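You operate a simulated robot arm through the tools that you are given. There is no shell and no other tool.

The job below is to be done with a simulated two-armed robot. You get a single attempt, and the scene is never put back.

JOB
Pick up the hub mallet with one hand, pass it to the other hand and put it on the cloth beside the blower.

Only the result counts: the job must be done as asked and must still hold three seconds after the hand-in. Knocking over, shifting, dropping, spilling or breaking anything else fails it. Flat cloth is picked up by pressing the open fingertips on it (5 to 10 N) and closing them slowly along it; thin cloth reads only 2 to 8 mm in the jaws.

ROBOT AND FRAMES
Two 6-joint arms with two-finger parallel grippers on one trunk, on a base that moves. Base frame: it is fixed to the floor where the robot stands at the start and does not move with it; the origin is under the middle of the robot, x ahead of it, y to its left, z up. Units: mm, rad, N and s.
The left shoulder is at the start at [280, 185, 905], the right one opposite. With the tool pointing down near the work surface each hand reaches from about 540 to 880 mm from the robot's upright axis, wherever it stands, measured 20 degrees to its own side. Places, roughly: cloth beside the blower (18x20 cm) [180, 1620, 900]; hub mallet (6x6x15 cm) [-1200, -1400, 1000]. Payload 1.57 kg a hand.
The TCP of each hand is the grasp point between the finger pads, 30 mm short of the fingertips. In the tool frame z runs along the fingers and y along their closing line. The gripper opens to 80 mm. The fingers are 17 mm wide and 12 mm thick; the gripper's body (40 by 82 mm) begins 80 mm behind the TCP.
Orientation is told as [roll, pitch, yaw] about the base's x, y, z axes, in that order, counted from this pose: with the fingers straight down and closing along the base's y, the tool's x points along the base's -x, its y along +y and its z along -z.

CONTROLS
- The arms move only by the tool servo_tool. It takes "left_targets", "right_targets" or both (then of equal length, played together; a hand with none holds still); each is text: rows parted by semicolons, each of 7 numbers parted by spaces: the closure in counts, from 0 (fully open) to 255 (shut), then the shift along the tool's x, y, z in units of 40 mm (1.0 is 40 mm), then the turn, a rotation vector about the tool's x, y, z in units of 4 degrees (1.0 is 4 degrees). In form: fingers tx ty tz ax ay az; .... A call has 1 to 20 rows; each row shifts and turns the commanded pose from where the row before left it, along the tool's axes as they then stand. A call with a number of a shift or a turn outside -1 to 1 is refused whole. A row lasts 0.2 s, in which the tool goes at most 50 mm and 0.15 rad; a call with a longer step from one row to the next is refused whole, and so is a gripper value outside its range. A pose out of reach is approached as far as the arm can. The call stops where the force on the tool passes 40 N (or 10 N more than at its start, if that is more) or the arm is blocked; 0.2 s more then pass. The fingers move at their own pace (about 153 mm/s each) and stop on an object; they squeeze with about 22 N. The grip force told is the motor's: it shows also when the fingers shut on nothing. Time passes only in rows, and 0.2 s behind the last, so rows that do not move let the fingers close. It gives the time, the measured TCP pose, the force on the tool (base axes), the opening and the grip force at its end, in the units of the frame above (readings bear some noise), with the torque about the TCP (base axes, N m) and any sound that the robot's microphone picked up.
- Cameras (640 x 400 px; columns grow to the right, rows downward): "scene" is now at [243.3, -0.9, 1352.6]; the picture's right is [-0.02, -1.00, 0.00], its down [-0.67, 0.01, -0.74] and it looks along [0.74, -0.01, -0.67] (base axes); focal length 262 px, centre (320, 200). "left" rides on the left gripper at [72, 7, -122] in its tool frame; the picture's right is [-0.09, 1.00, 0.00], its down [-0.84, -0.08, -0.54] and it looks along [-0.54, -0.05, 0.84] (tool axes); focal length 238 px, centre (320, 200). "right" rides on the right gripper at [72, -7, -122] in its tool frame; the picture's right is [0.09, 1.00, 0.00], its down [-0.84, 0.08, -0.54] and it looks along [-0.54, 0.05, 0.84] (tool axes); focal length 238 px, centre (320, 200). There is no depth. A picture from a camera that has moved, and an enlarged one, comes with that camera's place and axes in the base frame and with its lens.
- snapshot(camera): a new picture of that camera. It takes no simulated time.
- raise_lower(by): slides the trunk up (or, below 0, down) by that many mm; the arms and the scene camera ride with it, the base frame stays. It gives what a move gives, with no picture.
- steer(legs): drives the robot by 1 to 6 legs, each [ahead, turn to the left] in mm and rad, along the robot's own axes; the way and the turn of a leg run together, so that a leg with both is an arc; at most 1500 mm and 3.142 rad a leg. The arms and the cameras ride along, it lands a little off, and it stops where it bumps. It gives what a move gives.
- turn_head(pan, tilt): turns the head with the scene camera to pan (to the left, within 1.501 rad either way) and tilt (down, from -0.506 to 1.204), counted from straight ahead of the robot. It gives what a move gives.
- close_up(camera, box): a new picture of the part [left, top, right, bottom] of that camera's present view, enlarged. It takes no simulated time.
- job_done(): hands the job in; it is judged then, once.

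Places have to be worked out from the pictures, the camera data and where the tool is seen. Open the grippers and draw the arms clear of the work before you hand the job in, unless the task says otherwise.

The tools are called after "Call:" by a JSON object that holds its "name" and its "arguments". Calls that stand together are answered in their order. servo_tool: Moves the arms, as the interface text tells. Its arguments: {"type":"object","properties":{"left_targets":{"type":"string"},"right_targets":{"type":"string"}},"required":[]} The other tools are called the same way: raise_lower (by) moves the trunk up or down; steer (legs) drives the base; turn_head (pan, tilt) turns the head that bears the scene camera; snapshot (camera) takes a picture; close_up (camera, box) takes an enlarged picture of a part of a camera's view; job_done () hands the job in.

At the start:

```text
t: 0.0
left_position: [574.2, 204.0, 1168.6]
left_orientation: [-0.001, 0.0, -0.001]
left_force: [0.4, 0.1, 0.5]
left_moment: [0.0, -0.01, 0.01]
left_finger_gap: 79.9
left_gripper_force: 0.0
right_position: [578.2, -189.8, 1154.8]
right_orientation: [0.0, 0.001, 0.001]
right_force: [-0.5, 0.1, 0.3]
right_moment: [-0.01, 0.01, 0.03]
right_finger_gap: 80.1
right_gripper_force: 0.1
trunk travel left (down, up): [-600.0, 390.0]
robot x, y, heading: [-1.6, 2.1, 0.0]
head pan, tilt (commanded): [-0.016, 0.737]
```

scene: 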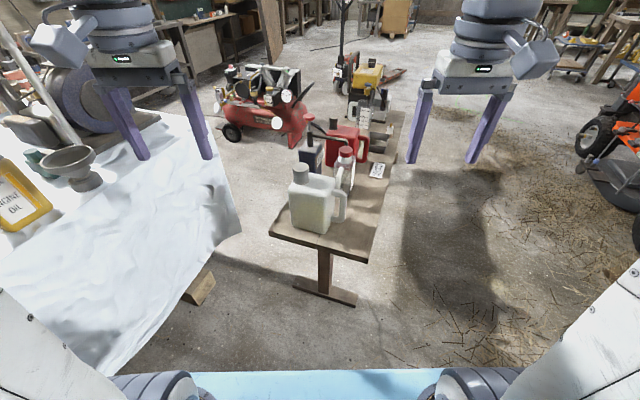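
right: 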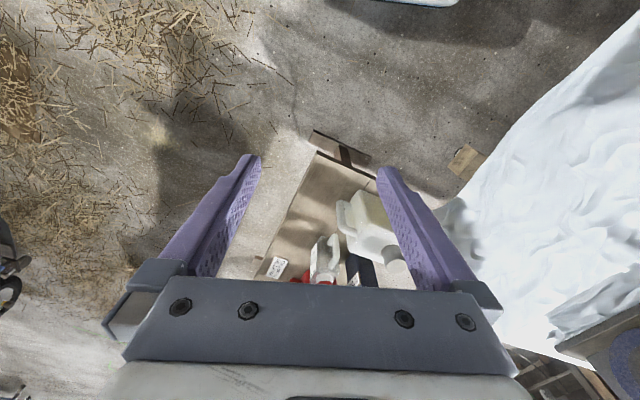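
left: 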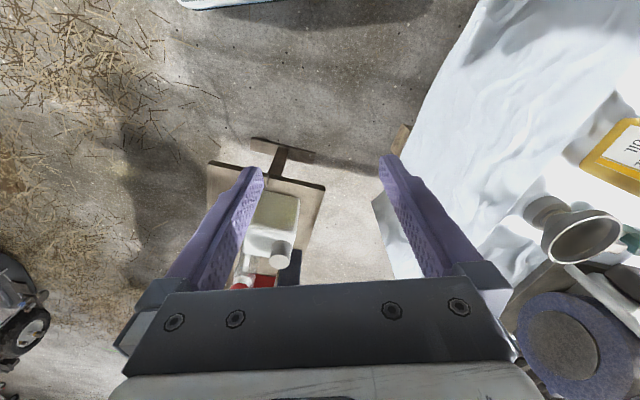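

The scene view shows a low bench ahead and a covered table to the left; the mallet is behind to the right and the cloth is on the left. I turn the head to the left first to survey the cloth's surroundings.

Call:
{"name": "turn_head", "arguments": {"pan": 1.4, "tilt": 0.4}}

Call:
{"name": "snapshot", "arguments": {"camera": "scene"}}

Call:
{"name": "turn_head", "arguments": {"pan": -1.5, "tilt": 0.4}}

Call:
{"name": "snapshot", "arguments": {"camera": "scene"}}

```text
t: 1.5
left_position: [574.7, 205.4, 1166.3]
left_orientation: [0.0, 0.001, 0.0]
left_force: [-0.1, 0.5, 0.4]
left_moment: [0.01, 0.0, -0.01]
left_finger_gap: 80.1
left_gripper_force: 0.1
right_position: [578.7, -191.3, 1154.9]
right_orientation: [0.0, 0.0, 0.0]
right_force: [-0.1, 0.4, 0.1]
right_moment: [-0.01, 0.01, 0.0]
right_finger_gap: 79.9
right_gripper_force: 0.0
trunk travel left (down, up): [-600.0, 390.0]
robot x, y, heading: [-1.5, -2.6, -0.003]
head pan, tilt (commanded): [1.4, 0.4]
```

```text
taken
camera scene: at [175.6, 91.7, 1382.5], right [0.99, -0.17, 0.0], down [-0.07, -0.38, -0.92], along [0.16, 0.91, -0.39], focal length 262 px, centre (320, 200)
```

scene: 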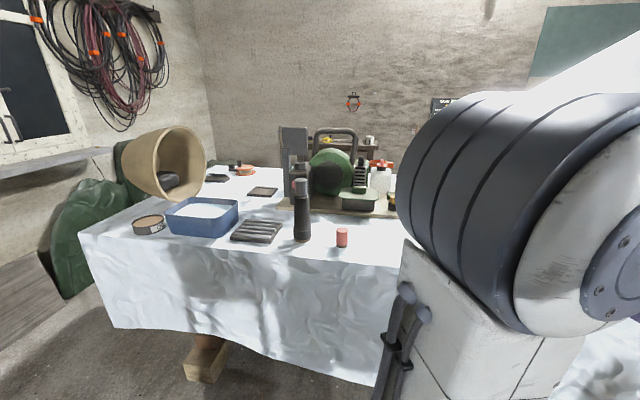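

```text
t: 4.1
left_position: [574.1, 203.8, 1166.9]
left_orientation: [-0.001, 0.0, 0.0]
left_force: [-1.1, 0.7, -0.4]
left_moment: [0.01, 0.03, 0.04]
left_finger_gap: 79.8
left_gripper_force: 0.0
right_position: [577.7, -190.0, 1154.5]
right_orientation: [0.0, 0.0, 0.001]
right_force: [-0.4, -0.5, -0.1]
right_moment: [0.01, 0.01, 0.02]
right_finger_gap: 80.2
right_gripper_force: 0.0
trunk travel left (down, up): [-600.0, 390.0]
robot x, y, heading: [-0.6, -3.1, 0.005]
head pan, tilt (commanded): [-1.499, 0.4]
```

```text
taken
camera scene: at [166.5, -92.0, 1382.5], right [-1.0, -0.07, 0.0], down [-0.03, 0.39, -0.92], along [0.07, -0.92, -0.39], focal length 262 px, centre (320, 200)
```

scene: 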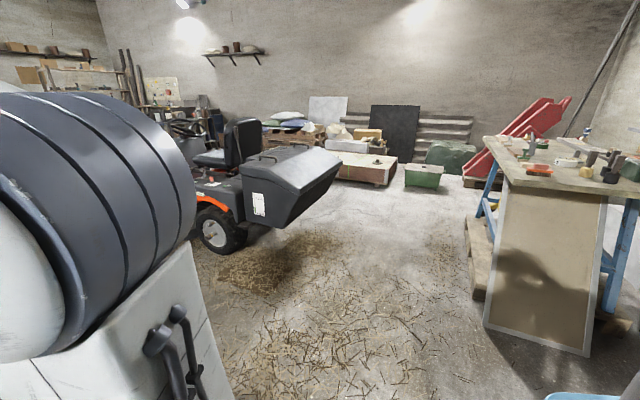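

The workbench with small tools is at the right edge of this view, where the mallet should project near column 624, row 175. I enlarge that part.

Call:
{"name": "close_up", "arguments": {"camera": "scene", "box": [460, 90, 640, 220]}}

Call:
{"name": "turn_head", "arguments": {"pan": 1.4, "tilt": 0.4}}

Call:
{"name": "close_up", "arguments": {"camera": "scene", "box": [100, 100, 400, 290]}}

```text
3.08 times, centred on (550, 155) of scene
camera zoom: at [166.5, -92.0, 1382.5], right [-1.0, -0.07, 0.0], down [-0.03, 0.39, -0.92], along [0.07, -0.92, -0.39], focal length 808 px, centre (-388, 338)
```

zoom: 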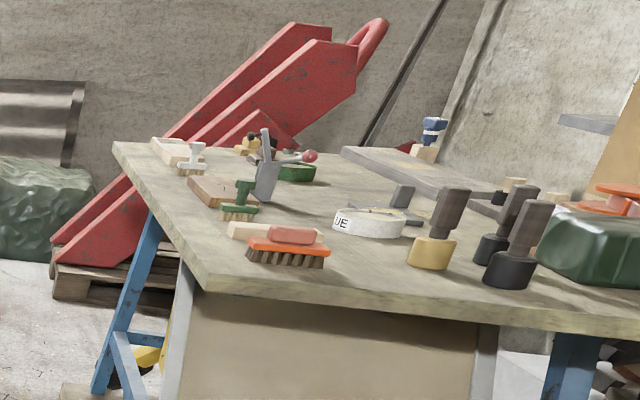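

```text
t: 6.6
left_position: [572.9, 205.0, 1167.0]
left_orientation: [-0.001, -0.001, 0.0]
left_force: [-0.5, 0.2, -0.4]
left_moment: [0.02, 0.02, 0.0]
left_finger_gap: 80.2
left_gripper_force: 0.0
right_position: [577.9, -190.1, 1154.7]
right_orientation: [0.0, 0.002, -0.002]
right_force: [0.6, 0.2, 0.5]
right_moment: [-0.04, 0.02, 0.0]
right_finger_gap: 79.7
right_gripper_force: 0.0
trunk travel left (down, up): [-600.0, 390.0]
robot x, y, heading: [-0.5, 3.3, -0.001]
head pan, tilt (commanded): [1.4, 0.4]
```

```text
2.11 times, centred on (250, 195) of scene
camera zoom: at [175.6, 91.7, 1382.5], right [0.99, -0.17, 0.0], down [-0.07, -0.38, -0.92], along [0.16, 0.91, -0.39], focal length 553 px, centre (467, 210)
```

zoom: 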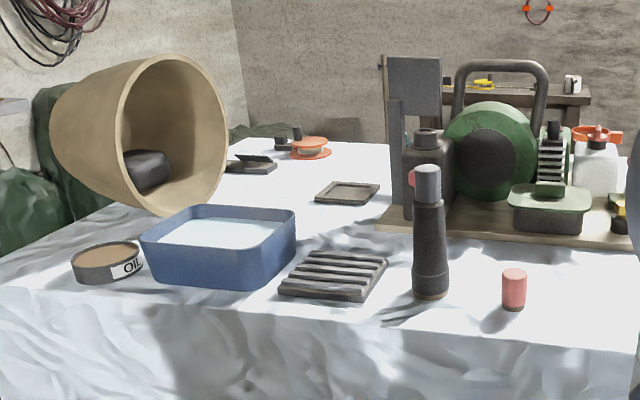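

Three mallets stand on the right-hand bench and the blower stands on the left table. Before driving I look straight down to see how far the base reaches out in front.

Call:
{"name": "close_up", "arguments": {"camera": "scene", "box": [180, 160, 320, 250]}}

Call:
{"name": "turn_head", "arguments": {"pan": 0.0, "tilt": 1.2}}

Call:
{"name": "snapshot", "arguments": {"camera": "scene"}}

Call:
{"name": "turn_head", "arguments": {"pan": -1.5, "tilt": 1.0}}

Call:
{"name": "snapshot", "arguments": {"camera": "scene"}}

```text
4.44 times, centred on (250, 205) of scene
camera zoom: at [175.6, 91.7, 1382.5], right [0.99, -0.17, 0.0], down [-0.07, -0.38, -0.92], along [0.16, 0.91, -0.39], focal length 1166 px, centre (631, 178)
```

zoom: 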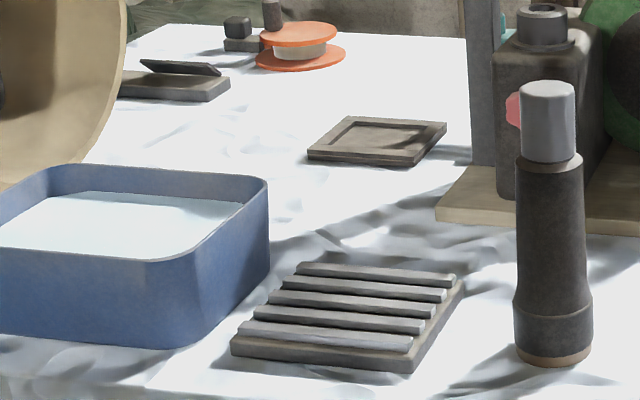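

```text
t: 8.1
left_position: [573.8, 204.7, 1167.6]
left_orientation: [0.001, -0.001, -0.001]
left_force: [0.4, 0.2, 0.3]
left_moment: [-0.03, -0.01, 0.0]
left_finger_gap: 80.2
left_gripper_force: 0.1
right_position: [579.0, -189.2, 1154.8]
right_orientation: [0.0, 0.001, -0.001]
right_force: [0.1, -0.4, 0.0]
right_moment: [-0.02, 0.02, -0.01]
right_finger_gap: 80.1
right_gripper_force: 0.0
trunk travel left (down, up): [-600.0, 390.0]
robot x, y, heading: [-0.6, 0.8, -0.001]
head pan, tilt (commanded): [0.0, 1.201]
```

```text
taken
camera scene: at [215.7, 0.4, 1319.7], right [0.0, -1.0, 0.0], down [-0.93, 0.0, -0.36], along [0.36, 0.0, -0.93], focal length 262 px, centre (320, 200)
```

scene: 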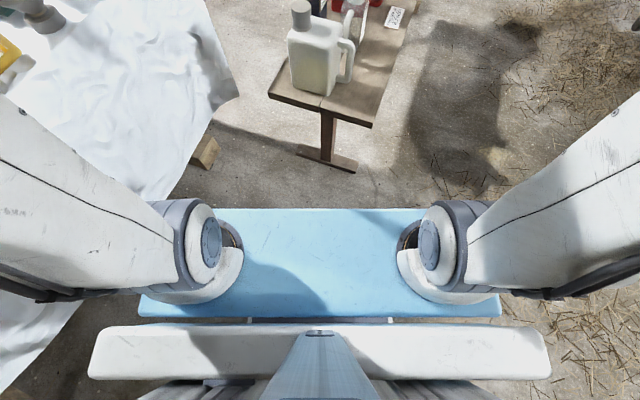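

```text
t: 9.7
left_position: [574.6, 205.5, 1168.3]
left_orientation: [0.0, 0.002, -0.001]
left_force: [0.7, -0.2, 0.0]
left_moment: [-0.05, -0.03, 0.01]
left_finger_gap: 80.0
left_gripper_force: 0.0
right_position: [578.4, -189.6, 1154.8]
right_orientation: [0.001, 0.0, -0.001]
right_force: [0.3, -0.5, 0.2]
right_moment: [-0.02, 0.01, 0.0]
right_finger_gap: 80.1
right_gripper_force: 0.1
trunk travel left (down, up): [-600.0, 390.0]
robot x, y, heading: [0.8, -2.8, 0.007]
head pan, tilt (commanded): [-1.499, 1.0]
```

```text
taken
camera scene: at [164.8, -69.1, 1332.3], right [-1.0, -0.07, 0.0], down [-0.06, 0.84, -0.54], along [0.04, -0.54, -0.84], focal length 262 px, centre (320, 200)
```

scene: 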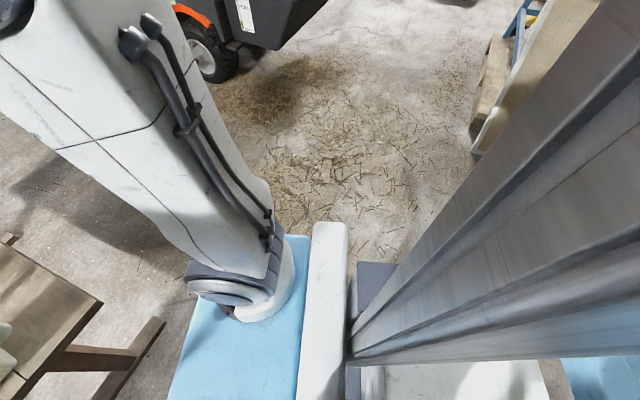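

The base and shoulder plate stay within roughly 400 mm of the axis, and the floor towards the right bench is open. I turn towards the bench and drive part of the way, stopping short of it to get a better view.

Call:
{"name": "steer", "arguments": {"legs": [[0, -2.46], [800, 0], [0, 0.54]]}}

Call:
{"name": "turn_head", "arguments": {"pan": 0.0, "tilt": 0.5}}

Call:
{"name": "snapshot", "arguments": {"camera": "scene"}}

```text
t: 21.3
left_position: [-586.3, -1145.9, 1167.8]
left_orientation: [0.0, 0.0, -1.882]
left_force: [-0.8, 0.0, -0.1]
left_moment: [0.02, 0.04, 0.0]
left_finger_gap: 79.9
left_gripper_force: 0.1
right_position: [-961.5, -1028.5, 1155.9]
right_orientation: [0.0, 0.001, -1.881]
right_force: [-0.3, 1.0, 0.5]
right_moment: [-0.01, -0.01, 0.0]
right_finger_gap: 79.8
right_gripper_force: 0.2
trunk travel left (down, up): [-600.0, 390.0]
robot x, y, heading: [-604.6, -535.7, -1.879]
head pan, tilt (commanded): [-1.499, 1.0]
```

```text
t: 22.9
left_position: [-586.4, -1144.7, 1167.8]
left_orientation: [-0.001, 0.001, -1.882]
left_force: [0.9, 0.6, 0.4]
left_moment: [0.02, -0.03, 0.03]
left_finger_gap: 80.2
left_gripper_force: 0.1
right_position: [-962.0, -1029.1, 1155.3]
right_orientation: [0.0, -0.001, -1.879]
right_force: [-1.4, -0.2, 0.3]
right_moment: [0.02, 0.0, -0.02]
right_finger_gap: 80.0
right_gripper_force: 0.0
trunk travel left (down, up): [-600.0, 390.0]
robot x, y, heading: [-607.1, -537.1, -1.881]
head pan, tilt (commanded): [0.0, 0.499]
```

```text
taken
camera scene: at [-681.4, -775.2, 1373.3], right [-0.95, 0.3, 0.0], down [0.15, 0.46, -0.88], along [-0.27, -0.84, -0.48], focal length 262 px, centre (320, 200)
```

scene: 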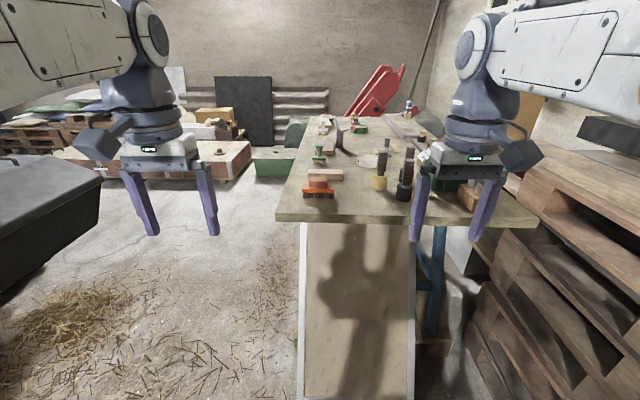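

The bench's near edge is now square to the robot. I enlarge the mallets to tell which is the hub mallet.

Call:
{"name": "close_up", "arguments": {"camera": "scene", "box": [290, 110, 450, 220]}}

Call:
{"name": "close_up", "arguments": {"camera": "scene", "box": [365, 130, 435, 210]}}

Call:
{"name": "snapshot", "arguments": {"camera": "right"}}

```text
3.64 times, centred on (370, 165) of scene
camera zoom: at [-681.4, -775.2, 1373.3], right [-0.95, 0.3, 0.0], down [0.15, 0.46, -0.88], along [-0.27, -0.84, -0.48], focal length 954 px, centre (138, 327)
```

zoom: 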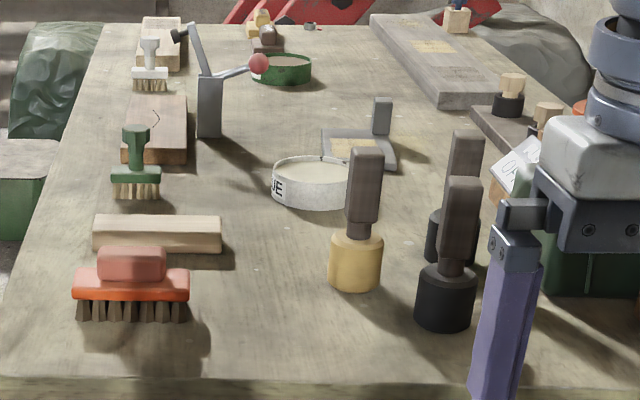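

```text
5.00 times, centred on (400, 170) of scene
camera zoom: at [-681.4, -775.2, 1373.3], right [-0.95, 0.3, 0.0], down [0.15, 0.46, -0.88], along [-0.27, -0.84, -0.48], focal length 1312 px, centre (-80, 350)
```

zoom: 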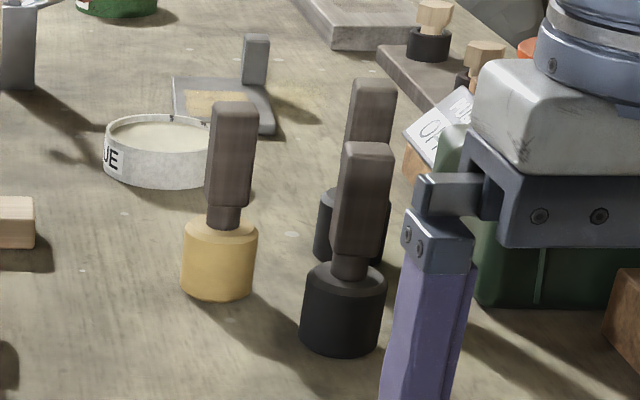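

```text
taken
camera right: at [-945.0, -959.5, 1276.8], right [0.98, -0.22, 0.0], down [-0.18, -0.82, 0.54], along [-0.12, -0.53, -0.84], focal length 238 px, centre (320, 200)
```

right: 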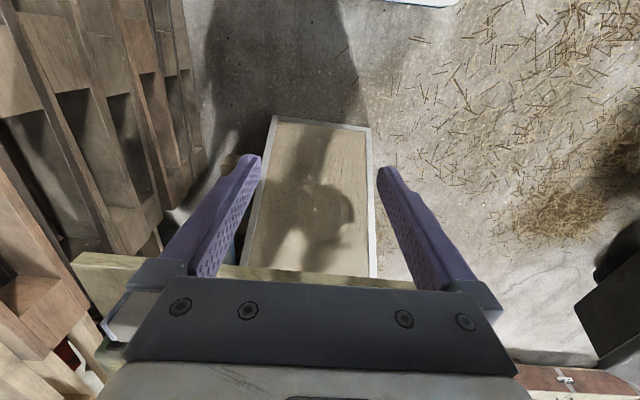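

The right gripper hides a small card and part of the third mallet; from two views the bench top comes out near z = 960 and the nearest black mallet near (-1190, -1430). I lift the right hand 200 mm to read the card.

Call:
{"name": "servo_tool", "arguments": {"right_targets": "0 0 0 -1 0 0 0; 0 0 0 -1 0 0 0; 0 0 0 -1 0 0 0; 0 0 0 -1 0 0 0; 0 0 0 -1 0 0 0"}}

Call:
{"name": "snapshot", "arguments": {"camera": "scene"}}

Call:
{"name": "close_up", "arguments": {"camera": "scene", "box": [360, 120, 520, 220]}}

```text
t: 24.1
left_position: [-584.9, -1144.8, 1167.7]
left_orientation: [0.001, -0.001, -1.882]
left_force: [-0.2, 0.4, 2.2]
left_moment: [-0.02, -0.01, 0.0]
left_finger_gap: 80.4
left_gripper_force: 0.1
right_position: [-957.8, -1018.8, 1265.3]
right_orientation: [0.002, -0.002, -1.88]
right_force: [-0.1, -0.4, 0.2]
right_moment: [-0.02, -0.02, 0.01]
right_finger_gap: 80.0
right_gripper_force: 0.2
right hand out of reach, approached as far as the arm can: row 3, 4, 5
trunk travel left (down, up): [-600.0, 390.0]
robot x, y, heading: [-606.0, -535.3, -1.881]
head pan, tilt (commanded): [0.0, 0.499]
```

```text
taken
camera scene: at [-681.3, -775.0, 1373.4], right [-0.95, 0.3, 0.0], down [0.15, 0.46, -0.88], along [-0.27, -0.84, -0.48], focal length 262 px, centre (320, 200)
```

scene: 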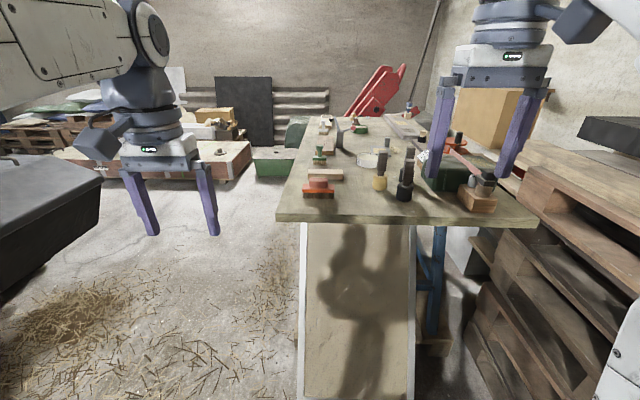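

```text
4.00 times, centred on (440, 170) of scene
camera zoom: at [-681.3, -775.0, 1373.4], right [-0.95, 0.3, 0.0], down [0.15, 0.46, -0.88], along [-0.27, -0.84, -0.48], focal length 1050 px, centre (-160, 320)
```

zoom: 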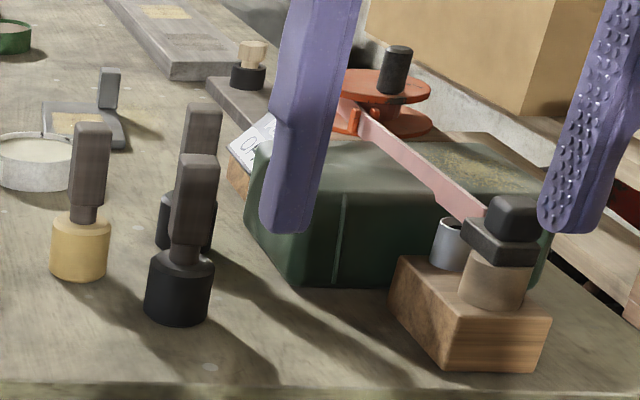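

A card stands behind the green box but a finger hides it, and the arm is at its height limit. I raise the trunk 250 mm for a higher viewpoint and shift the right hand to the robot's right.

Call:
{"name": "raise_lower", "arguments": {"by": 250}}

Call:
{"name": "servo_tool", "arguments": {"right_targets": "0 0 -1 0 0 0 0; 0 0 -1 0 0 0 0; 0 0 -1 0 0 0 0"}}

Call:
{"name": "turn_head", "arguments": {"pan": -0.3, "tilt": 0.7}}

Call:
{"name": "snapshot", "arguments": {"camera": "scene"}}

```text
t: 26.7
left_position: [-585.6, -1145.3, 1417.6]
left_orientation: [0.001, 0.001, -1.883]
left_force: [-0.5, 0.2, -0.3]
left_moment: [-0.03, -0.01, 0.01]
left_finger_gap: 80.2
left_gripper_force: 0.0
right_position: [-958.0, -1019.2, 1514.8]
right_orientation: [-0.001, -0.002, -1.879]
right_force: [0.2, -1.0, 0.1]
right_moment: [0.01, 0.02, -0.03]
right_finger_gap: 80.1
right_gripper_force: 0.1
trunk travel left (down, up): [-850.0, 140.0]
robot x, y, heading: [-607.7, -536.8, -1.879]
head pan, tilt (commanded): [0.0, 0.499]
```

```text
t: 27.5
left_position: [-586.1, -1145.0, 1416.2]
left_orientation: [0.0, 0.0, -1.879]
left_force: [0.0, -0.8, 0.3]
left_moment: [-0.02, -0.01, 0.0]
left_finger_gap: 80.1
left_gripper_force: 0.1
right_position: [-1074.0, -981.3, 1512.0]
right_orientation: [-0.001, -0.006, -1.881]
right_force: [-0.5, 0.2, -0.1]
right_moment: [0.01, -0.01, 0.0]
right_finger_gap: 79.9
right_gripper_force: 0.0
right hand out of reach, approached as far as the arm can: row 3
trunk travel left (down, up): [-850.0, 140.0]
robot x, y, heading: [-601.3, -536.1, -1.878]
head pan, tilt (commanded): [0.0, 0.499]
```

```text
t: 28.3
left_position: [-584.8, -1144.5, 1417.9]
left_orientation: [0.0, 0.001, -1.881]
left_force: [-0.4, 0.5, 0.0]
left_moment: [-0.03, 0.01, -0.03]
left_finger_gap: 79.9
left_gripper_force: 0.0
right_position: [-1072.9, -982.5, 1510.9]
right_orientation: [-0.001, -0.006, -1.88]
right_force: [-0.5, 0.5, -0.8]
right_moment: [0.03, 0.02, -0.01]
right_finger_gap: 80.0
right_gripper_force: 0.2
trunk travel left (down, up): [-850.0, 140.0]
robot x, y, heading: [-601.7, -535.0, -1.88]
head pan, tilt (commanded): [-0.3, 0.7]
```

```text
taken
camera scene: at [-702.3, -758.2, 1605.7], right [-0.82, 0.57, 0.0], down [0.37, 0.53, -0.77], along [-0.44, -0.63, -0.64], focal length 262 px, centre (320, 200)
```

scene: 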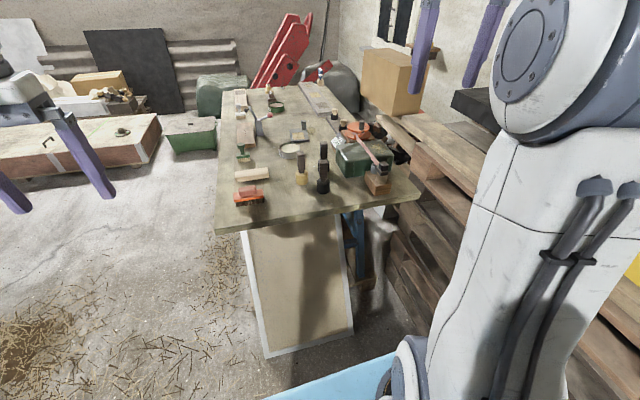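

The bench is now clear of the arms in view. I enlarge the region with the mallets and the card.

Call:
{"name": "close_up", "arguments": {"camera": "scene", "box": [280, 110, 420, 200]}}

Call:
{"name": "close_up", "arguments": {"camera": "scene", "box": [310, 120, 366, 155]}}

Call:
{"name": "close_up", "arguments": {"camera": "scene", "box": [210, 80, 350, 170]}}

```text
4.44 times, centred on (350, 155) of scene
camera zoom: at [-702.3, -758.2, 1605.7], right [-0.82, 0.57, 0.0], down [0.37, 0.53, -0.77], along [-0.44, -0.63, -0.64], focal length 1166 px, centre (187, 400)
```

zoom: 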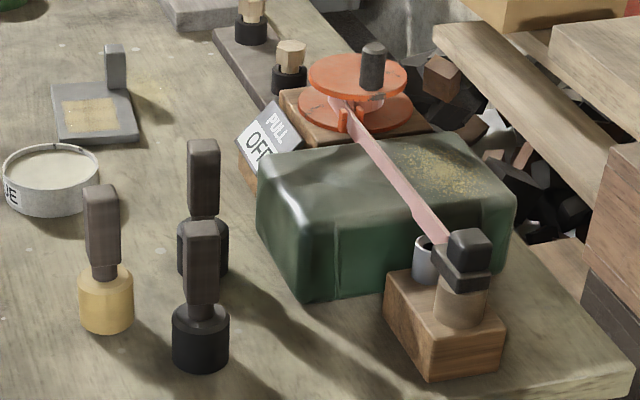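

```text
11.43 times, centred on (338, 138) of scene
camera zoom: at [-702.3, -758.2, 1605.7], right [-0.82, 0.57, 0.0], down [0.37, 0.53, -0.77], along [-0.44, -0.63, -0.64], focal length 3000 px, centre (114, 914)
```

zoom: 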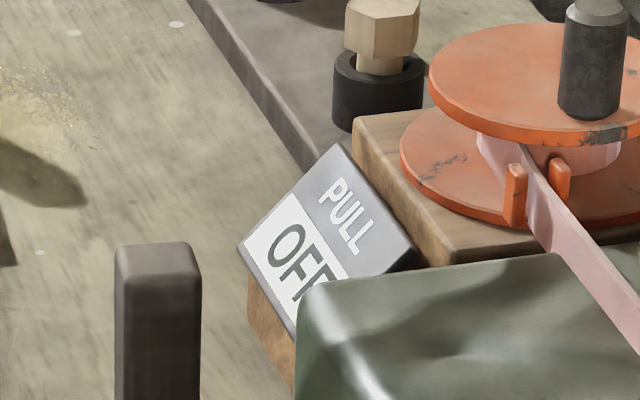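

```text
4.44 times, centred on (280, 125) of scene
camera zoom: at [-702.3, -758.2, 1605.7], right [-0.82, 0.57, 0.0], down [0.37, 0.53, -0.77], along [-0.44, -0.63, -0.64], focal length 1166 px, centre (498, 533)
```

zoom: 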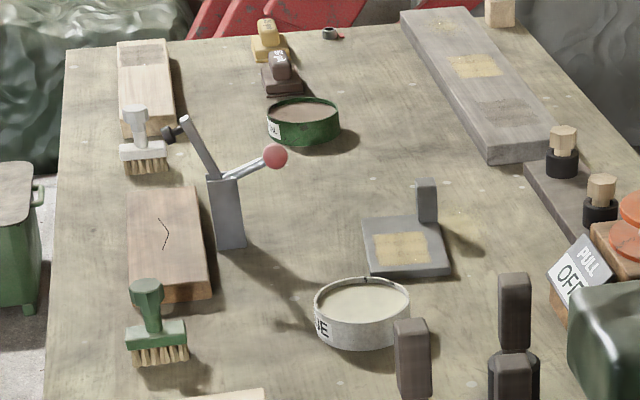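

The card only reads "PULL OFF", so it doesn't name a mallet; combining views, the near black mallet stands at about (-1195, -1440), which matches the given place far better than the yellow (-1157, -1541) or the far black one (-1290, -1560). I drive 230 mm closer so that it comes within the right hand's reach.

Call:
{"name": "steer", "arguments": {"legs": [[230, 0]]}}

Call:
{"name": "turn_head", "arguments": {"pan": -0.35, "tilt": 0.9}}

Call:
{"name": "snapshot", "arguments": {"camera": "scene"}}

Call:
{"name": "snapshot", "arguments": {"camera": "right"}}

```text
t: 30.0
left_position: [-657.5, -1366.9, 1417.3]
left_orientation: [-0.001, 0.0, -1.884]
left_force: [0.1, 0.4, 0.0]
left_moment: [-0.01, 0.0, 0.02]
left_finger_gap: 80.0
left_gripper_force: 0.2
right_position: [-1143.9, -1203.2, 1511.4]
right_orientation: [-0.002, -0.005, -1.883]
right_force: [-0.3, 0.1, 0.4]
right_moment: [-0.01, -0.02, -0.04]
right_finger_gap: 80.3
right_gripper_force: 0.2
trunk travel left (down, up): [-850.0, 140.0]
robot x, y, heading: [-673.3, -758.1, -1.884]
head pan, tilt (commanded): [-0.3, 0.7]
```

```text
t: 30.7
left_position: [-657.2, -1367.7, 1417.9]
left_orientation: [0.001, -0.002, -1.884]
left_force: [0.6, -0.1, -0.3]
left_moment: [-0.01, -0.01, -0.01]
left_finger_gap: 80.1
left_gripper_force: 0.1
right_position: [-1144.5, -1202.7, 1512.7]
right_orientation: [-0.002, -0.006, -1.884]
right_force: [-0.1, -0.5, -0.3]
right_moment: [0.0, 0.01, -0.01]
right_finger_gap: 80.1
right_gripper_force: 0.1
trunk travel left (down, up): [-850.0, 140.0]
robot x, y, heading: [-672.9, -765.2, -1.886]
head pan, tilt (commanded): [-0.351, 0.901]
```

```text
taken
camera scene: at [-771.3, -969.3, 1589.5], right [-0.79, 0.61, 0.0], down [0.48, 0.62, -0.62], along [-0.38, -0.49, -0.78], focal length 262 px, centre (320, 200)
```

scene: 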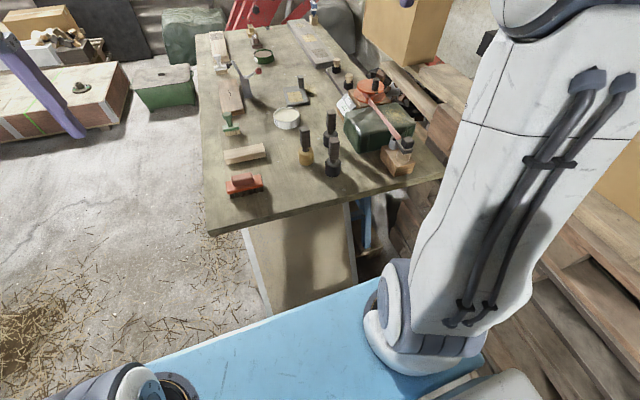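

```text
taken
camera right: at [-1126.8, -1132.6, 1633.0], right [0.98, -0.22, 0.0], down [-0.18, -0.82, 0.55], along [-0.12, -0.53, -0.84], focal length 238 px, centre (320, 200)
```

right: 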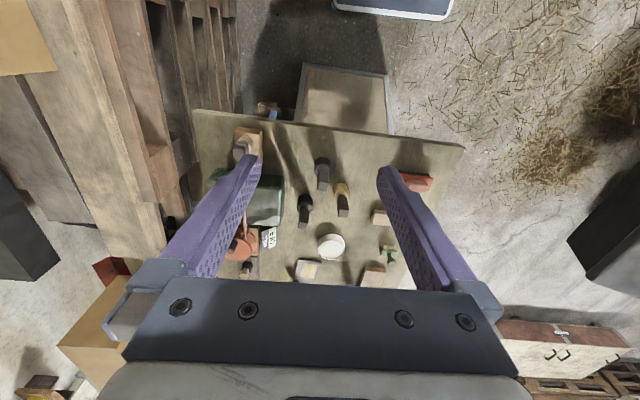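

The right wrist camera now looks down on the bench from above. I enlarge both views on the mallets to fix the target and its handle's orientation.

Call:
{"name": "close_up", "arguments": {"camera": "right", "box": [270, 140, 380, 240]}}

Call:
{"name": "close_up", "arguments": {"camera": "scene", "box": [270, 90, 420, 200]}}

```text
4.00 times, centred on (325, 190) of right
camera zoom: at [-1126.8, -1132.6, 1633.0], right [0.98, -0.22, 0.0], down [-0.18, -0.82, 0.55], along [-0.12, -0.53, -0.84], focal length 953 px, centre (300, 240)
```

zoom: 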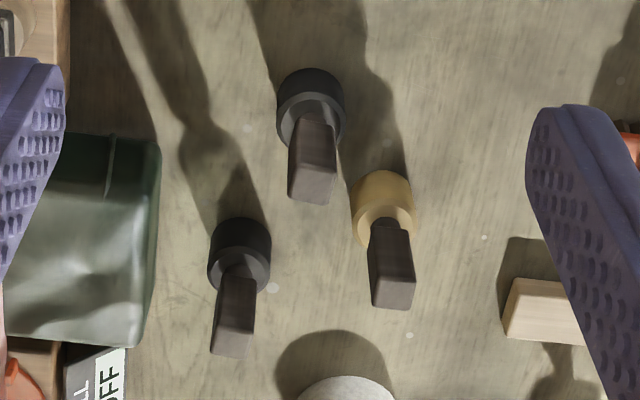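

```text
3.64 times, centred on (345, 145) of scene
camera zoom: at [-771.3, -969.3, 1589.5], right [-0.79, 0.61, 0.0], down [0.48, 0.62, -0.62], along [-0.38, -0.49, -0.78], focal length 954 px, centre (229, 400)
```

zoom: 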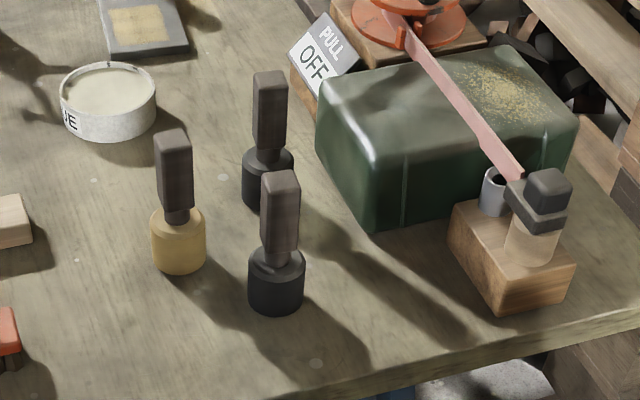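

The two rays intersect at about (-1187, -1433), with the base near z = 955. I bring the right hand down to z ≈ 1265 and tilt it 50° forward, so that it can grip the mallet's head from the front and leave the handle free for the left hand.

Call:
{"name": "servo_tool", "arguments": {"right_targets": "0 0 0 0.9 0 0 0; 0 0 0 0.9 0 0 0; 0 0 0 0.9 0 0 0; 0 0 0 0.9 0 0 0; 0 0 0 0.9 0 0 0; 0 0 0 0.9 0 0 0; 0 0 0 0.8 0 0 0; 0 0 0 0 0 -1 0; 0 0 0 0 0 -1 0; 0 0 0 0 0 -1 0; 0 0 0 0 0 -1 0; 0 0 0 0 0 -1 0; 0 0 0 0 0 -1 0; 0 0 0 0 0 -1 0; 0 0 0 0 0 -1 0; 0 0 0 0 0 -1 0; 0 0 0 0 0 -1 0; 0 0 0 0 0 -1 0; 0 0 0 0 0 -1 0"}}

Call:
{"name": "snapshot", "arguments": {"camera": "scene"}}

Call:
{"name": "snapshot", "arguments": {"camera": "right"}}

```text
t: 34.7
left_position: [-657.5, -1367.2, 1417.6]
left_orientation: [-0.002, 0.002, -1.883]
left_force: [-0.4, -1.0, -0.4]
left_moment: [0.02, 0.02, 0.01]
left_finger_gap: 80.3
left_gripper_force: 0.0
right_position: [-1152.5, -1207.4, 1273.4]
right_orientation: [-0.002, -0.841, -1.88]
right_force: [0.0, 0.2, -0.8]
right_moment: [0.0, 0.0, 0.02]
right_finger_gap: 79.9
right_gripper_force: 0.1
right hand out of reach, approached as far as the arm can: row 19
trunk travel left (down, up): [-850.0, 140.0]
robot x, y, heading: [-678.0, -755.6, -1.883]
head pan, tilt (commanded): [-0.351, 0.901]
```

```text
taken
camera scene: at [-769.9, -973.0, 1592.6], right [-0.81, 0.58, 0.0], down [0.44, 0.62, -0.65], along [-0.38, -0.53, -0.76], focal length 262 px, centre (320, 200)
```

scene: 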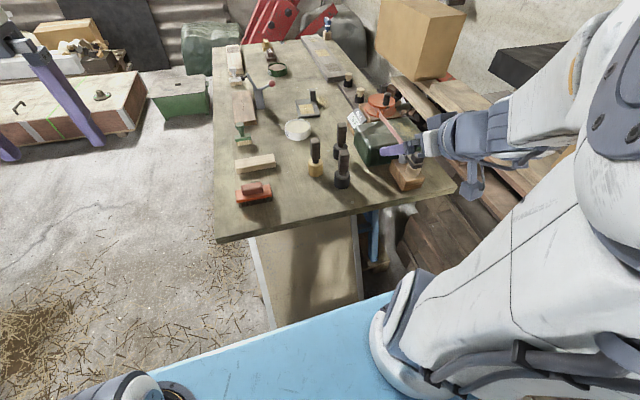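

```text
taken
camera right: at [-1115.0, -1074.3, 1301.1], right [0.97, -0.25, -0.07], down [0.03, -0.17, 0.99], along [-0.25, -0.95, -0.16], focal length 238 px, centre (320, 200)
```

right: 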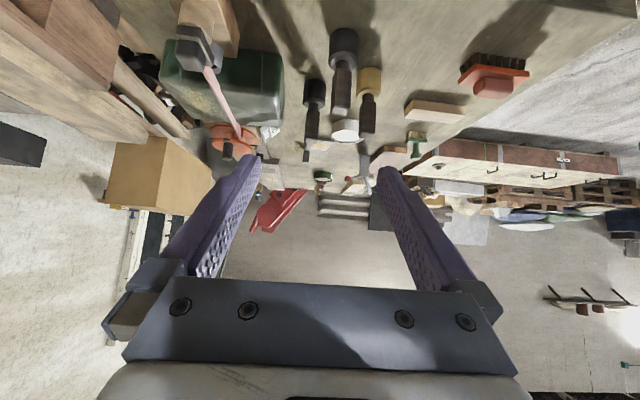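

The tilt reached 48°, and the hand sits up and back from the mallet. I move along to a pre-grasp point about 110 mm short of the mallet's head along the tool axis.

Call:
{"name": "servo_tool", "arguments": {"right_targets": "0 0.217 0.132 0.88 0 0 0; 0 0.217 0.132 0.88 0 0 0; 0 0.217 0.132 0.88 0 0 0; 0 0.217 0.132 0.88 0 0 0; 0 0.217 0.132 0.88 0 0 0; 0 0.217 0.132 0.88 0 0 0; 0 0.217 0.132 0.88 0 0 0"}}

Call:
{"name": "snapshot", "arguments": {"camera": "scene"}}

Call:
{"name": "snapshot", "arguments": {"camera": "right"}}

```text
t: 36.3
left_position: [-657.6, -1366.6, 1417.1]
left_orientation: [0.001, 0.001, -1.882]
left_force: [0.0, 0.2, -1.0]
left_moment: [0.03, 0.0, 0.01]
left_finger_gap: 80.2
left_gripper_force: 0.1
right_position: [-1179.0, -1364.1, 1078.0]
right_orientation: [0.011, -0.837, -1.889]
right_force: [-0.7, 0.1, 0.9]
right_moment: [-0.01, -0.02, -0.01]
right_finger_gap: 80.0
right_gripper_force: 0.0
right hand out of reach, approached as far as the arm can: row 1, 2, 7
trunk travel left (down, up): [-850.0, 140.0]
robot x, y, heading: [-681.3, -758.0, -1.883]
head pan, tilt (commanded): [-0.351, 0.901]
```

```text
taken
camera scene: at [-771.3, -969.2, 1589.5], right [-0.79, 0.61, 0.0], down [0.48, 0.62, -0.62], along [-0.38, -0.49, -0.78], focal length 262 px, centre (320, 200)
```

scene: 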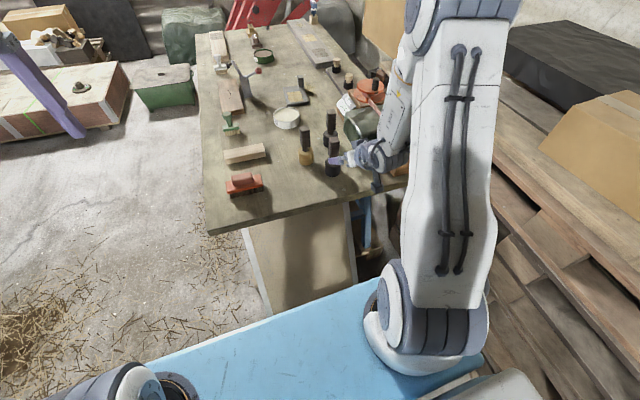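

```text
taken
camera right: at [-1142.7, -1230.8, 1106.0], right [0.97, -0.24, -0.06], down [0.02, -0.17, 0.99], along [-0.25, -0.95, -0.16], focal length 238 px, centre (320, 200)
```

right: 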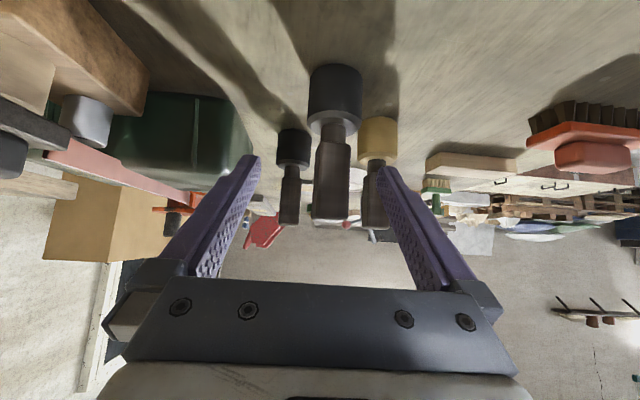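

The tilted pose is just out of reach this close in, but the mallet lines up with my estimate (base near z = 960, head top near 1013, handle top near 1095). I back up 80 mm to give the arm room.

Call:
{"name": "steer", "arguments": {"legs": [[-80, 0]]}}

Call:
{"name": "servo_tool", "arguments": {"right_targets": "0 0 0 0 0 0 0; 0 0 0 0 0 0 0"}}

Call:
{"name": "snapshot", "arguments": {"camera": "right"}}

```text
t: 37.4
left_position: [-634.0, -1289.8, 1416.9]
left_orientation: [0.001, 0.001, -1.886]
left_force: [0.7, -0.6, 0.2]
left_moment: [0.04, 0.01, -0.02]
left_finger_gap: 80.1
left_gripper_force: 0.2
right_position: [-1156.9, -1287.1, 1078.1]
right_orientation: [0.013, -0.839, -1.891]
right_force: [0.6, 0.8, -1.3]
right_moment: [0.05, 0.0, 0.02]
right_finger_gap: 80.4
right_gripper_force: 0.0
trunk travel left (down, up): [-850.0, 140.0]
robot x, y, heading: [-654.2, -681.9, -1.887]
head pan, tilt (commanded): [-0.351, 0.901]
```

```text
t: 38.0
left_position: [-634.6, -1289.8, 1417.2]
left_orientation: [-0.001, -0.001, -1.884]
left_force: [0.4, 0.3, -0.6]
left_moment: [0.0, 0.02, 0.01]
left_finger_gap: 80.0
left_gripper_force: 0.1
right_position: [-1156.5, -1285.6, 1078.7]
right_orientation: [0.011, -0.839, -1.89]
right_force: [0.2, 0.0, -0.6]
right_moment: [-0.01, 0.05, -0.01]
right_finger_gap: 80.1
right_gripper_force: 0.1
trunk travel left (down, up): [-850.0, 140.0]
robot x, y, heading: [-650.8, -682.8, -1.882]
head pan, tilt (commanded): [-0.351, 0.901]
```

```text
taken
camera right: at [-1118.4, -1152.8, 1106.5], right [0.97, -0.25, -0.06], down [0.02, -0.17, 0.99], along [-0.25, -0.95, -0.16], focal length 238 px, centre (320, 200)
```

right: 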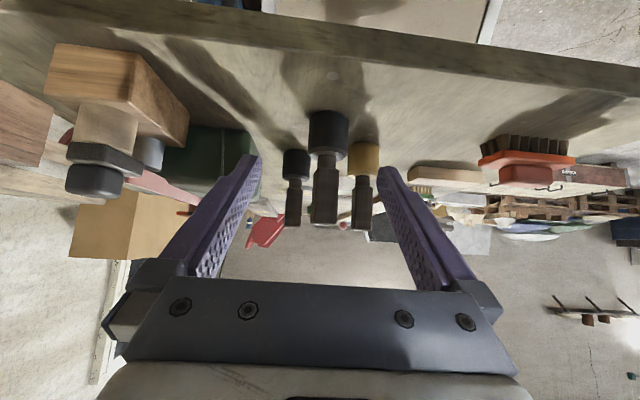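

The hand now holds 80 mm farther back with the mallets ahead between the fingers. I step to a new pre-grasp, 90 mm short of the head, and check the readings.

Call:
{"name": "servo_tool", "arguments": {"right_targets": "0 -0.3 0.14 0.65 0 0 0; 0 -0.3 0.14 0.65 0 0 0; 0 -0.3 0.14 0.65 0 0 0; 0 0 0 0 0 0 0"}}

Call:
{"name": "snapshot", "arguments": {"camera": "right"}}

Call:
{"name": "close_up", "arguments": {"camera": "scene", "box": [250, 80, 450, 205]}}

```text
t: 39.0
left_position: [-632.8, -1289.5, 1417.4]
left_orientation: [0.0, 0.0, -1.885]
left_force: [0.4, 0.4, -0.6]
left_moment: [0.02, 0.0, -0.01]
left_finger_gap: 80.3
left_gripper_force: 0.2
right_position: [-1165.6, -1369.6, 1053.0]
right_orientation: [0.013, -0.837, -1.891]
right_force: [0.1, 0.1, -0.5]
right_moment: [-0.03, 0.02, 0.0]
right_finger_gap: 80.0
right_gripper_force: 0.0
trunk travel left (down, up): [-850.0, 140.0]
robot x, y, heading: [-650.5, -676.4, -1.882]
head pan, tilt (commanded): [-0.351, 0.901]
```

```text
taken
camera right: at [-1127.9, -1236.6, 1081.3], right [0.97, -0.25, -0.06], down [0.02, -0.17, 0.99], along [-0.25, -0.95, -0.16], focal length 238 px, centre (320, 200)
```

right: 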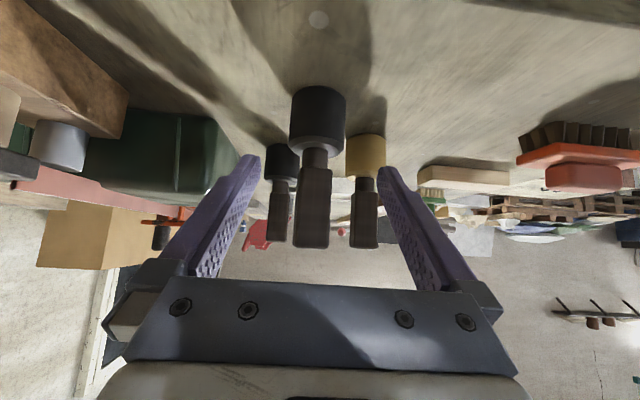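

```text
3.20 times, centred on (350, 142) of scene
camera zoom: at [-746.7, -892.1, 1589.4], right [-0.79, 0.62, 0.0], down [0.48, 0.62, -0.62], along [-0.38, -0.49, -0.78], focal length 840 px, centre (224, 384)
```

zoom: 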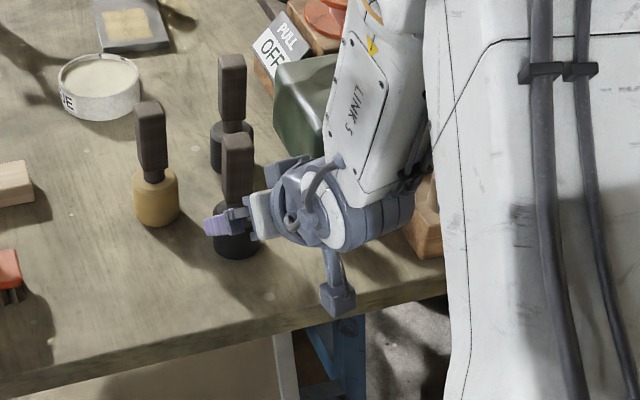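

The move landed exactly; the head appears about 3–4 mm to the tool's -y side and otherwise straight ahead. I advance 90 mm along the tool axis with that small correction.

Call:
{"name": "servo_tool", "arguments": {"right_targets": "0 0 -0.04 0.5 0 0 0; 0 0 -0.04 0.5 0 0 0; 0 0 0 0.5 0 0 0; 0 0 0 0.5 0 0 0; 0 0 0 0.25 0 0 0; 0 0 0 0 0 0 0"}}

Call:
{"name": "snapshot", "arguments": {"camera": "right"}}

Call:
{"name": "close_up", "arguments": {"camera": "scene", "box": [250, 80, 450, 205]}}

```text
t: 40.4
left_position: [-632.9, -1289.6, 1417.7]
left_orientation: [0.001, -0.001, -1.886]
left_force: [-0.4, 0.7, -0.6]
left_moment: [0.02, -0.02, -0.03]
left_finger_gap: 80.0
left_gripper_force: 0.1
right_position: [-1187.5, -1434.0, 993.0]
right_orientation: [0.012, -0.839, -1.889]
right_force: [0.2, 0.2, 0.5]
right_moment: [-0.02, 0.01, -0.02]
right_finger_gap: 79.8
right_gripper_force: 0.1
trunk travel left (down, up): [-850.0, 140.0]
robot x, y, heading: [-648.1, -678.0, -1.884]
head pan, tilt (commanded): [-0.351, 0.901]
```

```text
taken
camera right: at [-1150.1, -1299.5, 1020.7], right [0.97, -0.25, -0.06], down [0.02, -0.17, 0.99], along [-0.25, -0.95, -0.16], focal length 238 px, centre (320, 200)
```

right: 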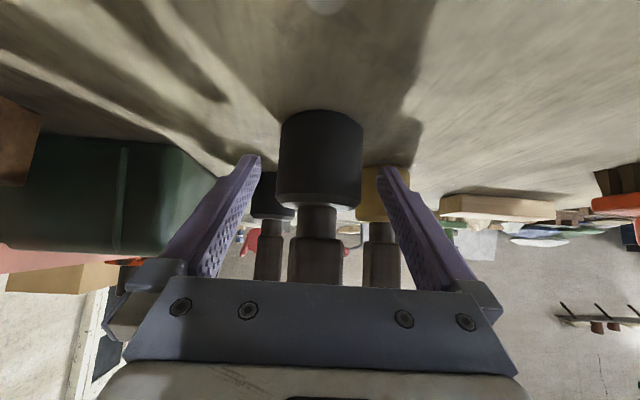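

```text
3.20 times, centred on (350, 142) of scene
camera zoom: at [-746.7, -892.0, 1589.5], right [-0.79, 0.62, 0.0], down [0.48, 0.62, -0.62], along [-0.38, -0.49, -0.78], focal length 840 px, centre (224, 384)
```

zoom: 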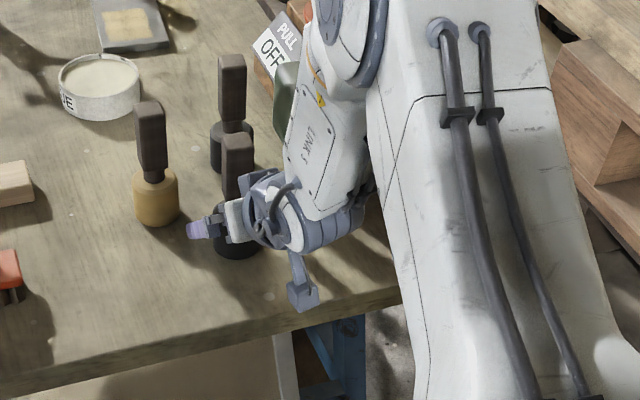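

The head is centred between the fingers (columns 277–363) with the TCP at mid-head height. I close the right gripper.

Call:
{"name": "servo_tool", "arguments": {"right_targets": "255 0 0 0 0 0 0; 255 0 0 0 0 0 0; 255 0 0 0 0 0 0; 255 0 0 0 0 0 0"}}

Call:
{"name": "snapshot", "arguments": {"camera": "right"}}

```text
t: 41.4
left_position: [-634.1, -1289.8, 1417.7]
left_orientation: [-0.002, -0.001, -1.884]
left_force: [0.6, 1.1, -1.0]
left_moment: [0.02, 0.0, 0.0]
left_finger_gap: 79.7
left_gripper_force: 0.1
right_position: [-1188.6, -1432.2, 992.0]
right_orientation: [0.013, -0.837, -1.892]
right_force: [-2.1, 1.0, 0.0]
right_moment: [0.01, 0.18, 0.01]
right_finger_gap: 51.3
right_gripper_force: 22.1
trunk travel left (down, up): [-850.0, 140.0]
robot x, y, heading: [-647.6, -681.4, -1.883]
head pan, tilt (commanded): [-0.351, 0.901]
```

```text
taken
camera right: at [-1150.3, -1299.2, 1020.7], right [0.97, -0.25, -0.06], down [0.02, -0.17, 0.99], along [-0.25, -0.95, -0.16], focal length 238 px, centre (320, 200)
```

right: 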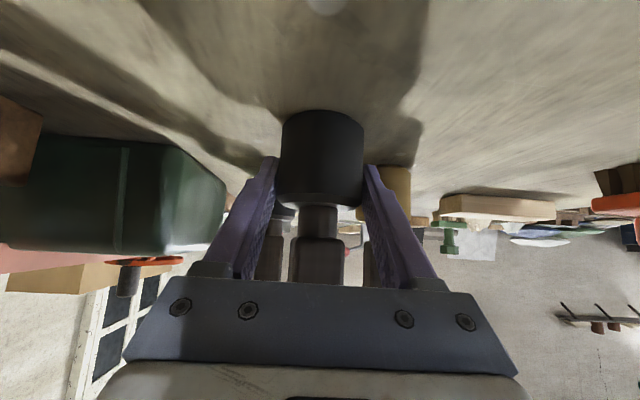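

The gripper holds a 51 mm wide head at 22 N. I lift straight up 120 mm first.

Call:
{"name": "servo_tool", "arguments": {"right_targets": "255 -0.372 0 -0.334 0 0 0; 255 -0.744 0 -0.668 0 0 0; 255 -0.744 0 -0.668 0 0 0; 255 -0.372 0 -0.334 0 0 0; 255 0 0 0 0 0 0"}}

Call:
{"name": "snapshot", "arguments": {"camera": "scene"}}

Call:
{"name": "snapshot", "arguments": {"camera": "right"}}

```text
t: 42.6
left_position: [-634.0, -1288.8, 1417.4]
left_orientation: [0.001, 0.0, -1.885]
left_force: [-1.0, -0.9, 1.0]
left_moment: [-0.01, 0.02, 0.0]
left_finger_gap: 80.0
left_gripper_force: 0.2
right_position: [-1188.0, -1430.4, 1113.0]
right_orientation: [0.012, -0.837, -1.891]
right_force: [-0.1, 0.4, -4.8]
right_moment: [0.02, -0.04, 0.0]
right_finger_gap: 51.3
right_gripper_force: 22.1
trunk travel left (down, up): [-850.0, 140.0]
robot x, y, heading: [-650.4, -679.0, -1.88]
head pan, tilt (commanded): [-0.351, 0.901]
```

```text
taken
camera scene: at [-746.8, -892.0, 1589.4], right [-0.79, 0.62, 0.0], down [0.48, 0.62, -0.62], along [-0.38, -0.49, -0.78], focal length 262 px, centre (320, 200)
```

scene: 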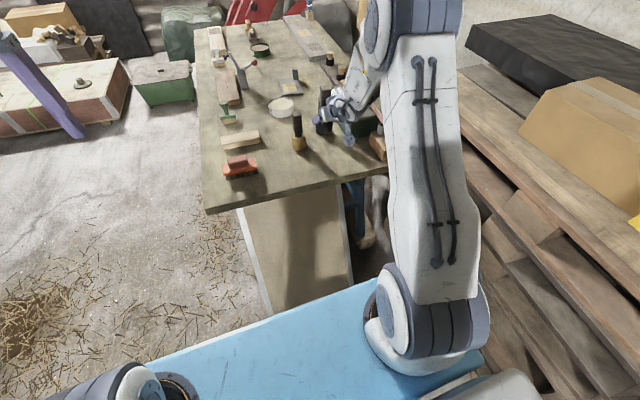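

```text
taken
camera right: at [-1150.9, -1297.1, 1141.5], right [0.97, -0.25, -0.06], down [0.02, -0.17, 0.99], along [-0.25, -0.95, -0.16], focal length 238 px, centre (320, 200)
```

right: 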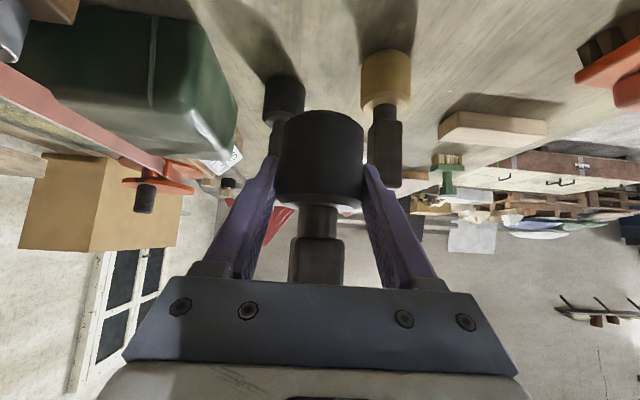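

The mallet (about 0.49 kg) is lifted cleanly and the other two still stand. I back the robot away from the bench before doing the handover.

Call:
{"name": "steer", "arguments": {"legs": [[-450, 0]]}}

Call:
{"name": "turn_head", "arguments": {"pan": 0.0, "tilt": 0.7}}

Call:
{"name": "snapshot", "arguments": {"camera": "scene"}}

Call:
{"name": "snapshot", "arguments": {"camera": "left"}}

```text
t: 45.3
left_position: [-496.1, -866.9, 1418.3]
left_orientation: [0.0, 0.0, -1.88]
left_force: [-0.7, 0.0, 0.3]
left_moment: [0.02, 0.04, -0.02]
left_finger_gap: 79.8
left_gripper_force: 0.1
right_position: [-1049.7, -1011.6, 1113.7]
right_orientation: [0.013, -0.837, -1.885]
right_force: [0.3, -1.2, -4.4]
right_moment: [0.05, -0.01, 0.02]
right_finger_gap: 51.0
right_gripper_force: 22.1
trunk travel left (down, up): [-850.0, 140.0]
robot x, y, heading: [-514.9, -257.1, -1.876]
head pan, tilt (commanded): [-0.351, 0.901]
```

```text
t: 46.1
left_position: [-496.5, -866.8, 1417.1]
left_orientation: [0.0, -0.001, -1.879]
left_force: [-0.2, -0.1, 0.8]
left_moment: [0.0, -0.01, 0.04]
left_finger_gap: 80.2
left_gripper_force: 0.0
right_position: [-1049.5, -1011.3, 1112.7]
right_orientation: [0.013, -0.838, -1.885]
right_force: [0.4, 1.1, -3.2]
right_moment: [0.0, -0.01, -0.02]
right_finger_gap: 51.0
right_gripper_force: 22.0
trunk travel left (down, up): [-850.0, 140.0]
robot x, y, heading: [-516.7, -258.2, -1.873]
head pan, tilt (commanded): [0.0, 0.7]
```

```text
taken
camera scene: at [-590.4, -491.5, 1605.6], right [-0.95, 0.3, 0.0], down [0.2, 0.61, -0.76], along [-0.23, -0.73, -0.64], focal length 262 px, centre (320, 200)
```

scene: 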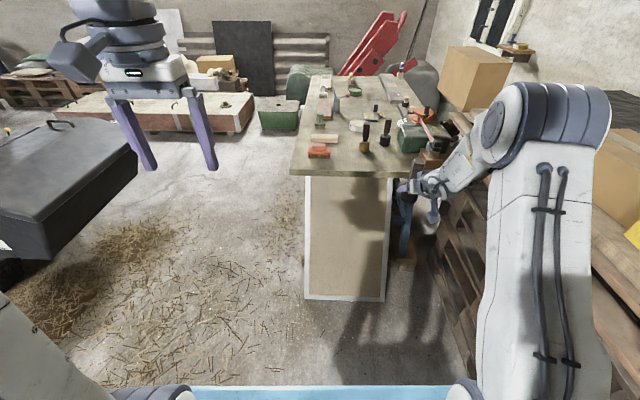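

```text
taken
camera left: at [-466.6, -800.6, 1538.7], right [0.92, -0.39, 0.0], down [-0.33, -0.77, 0.54], along [-0.21, -0.5, -0.84], focal length 238 px, centre (320, 200)
```

left: 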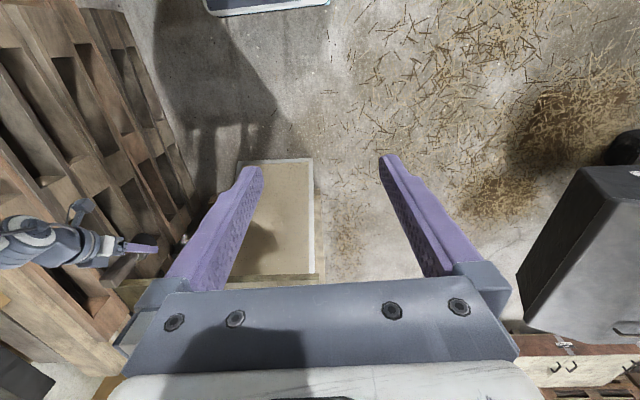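

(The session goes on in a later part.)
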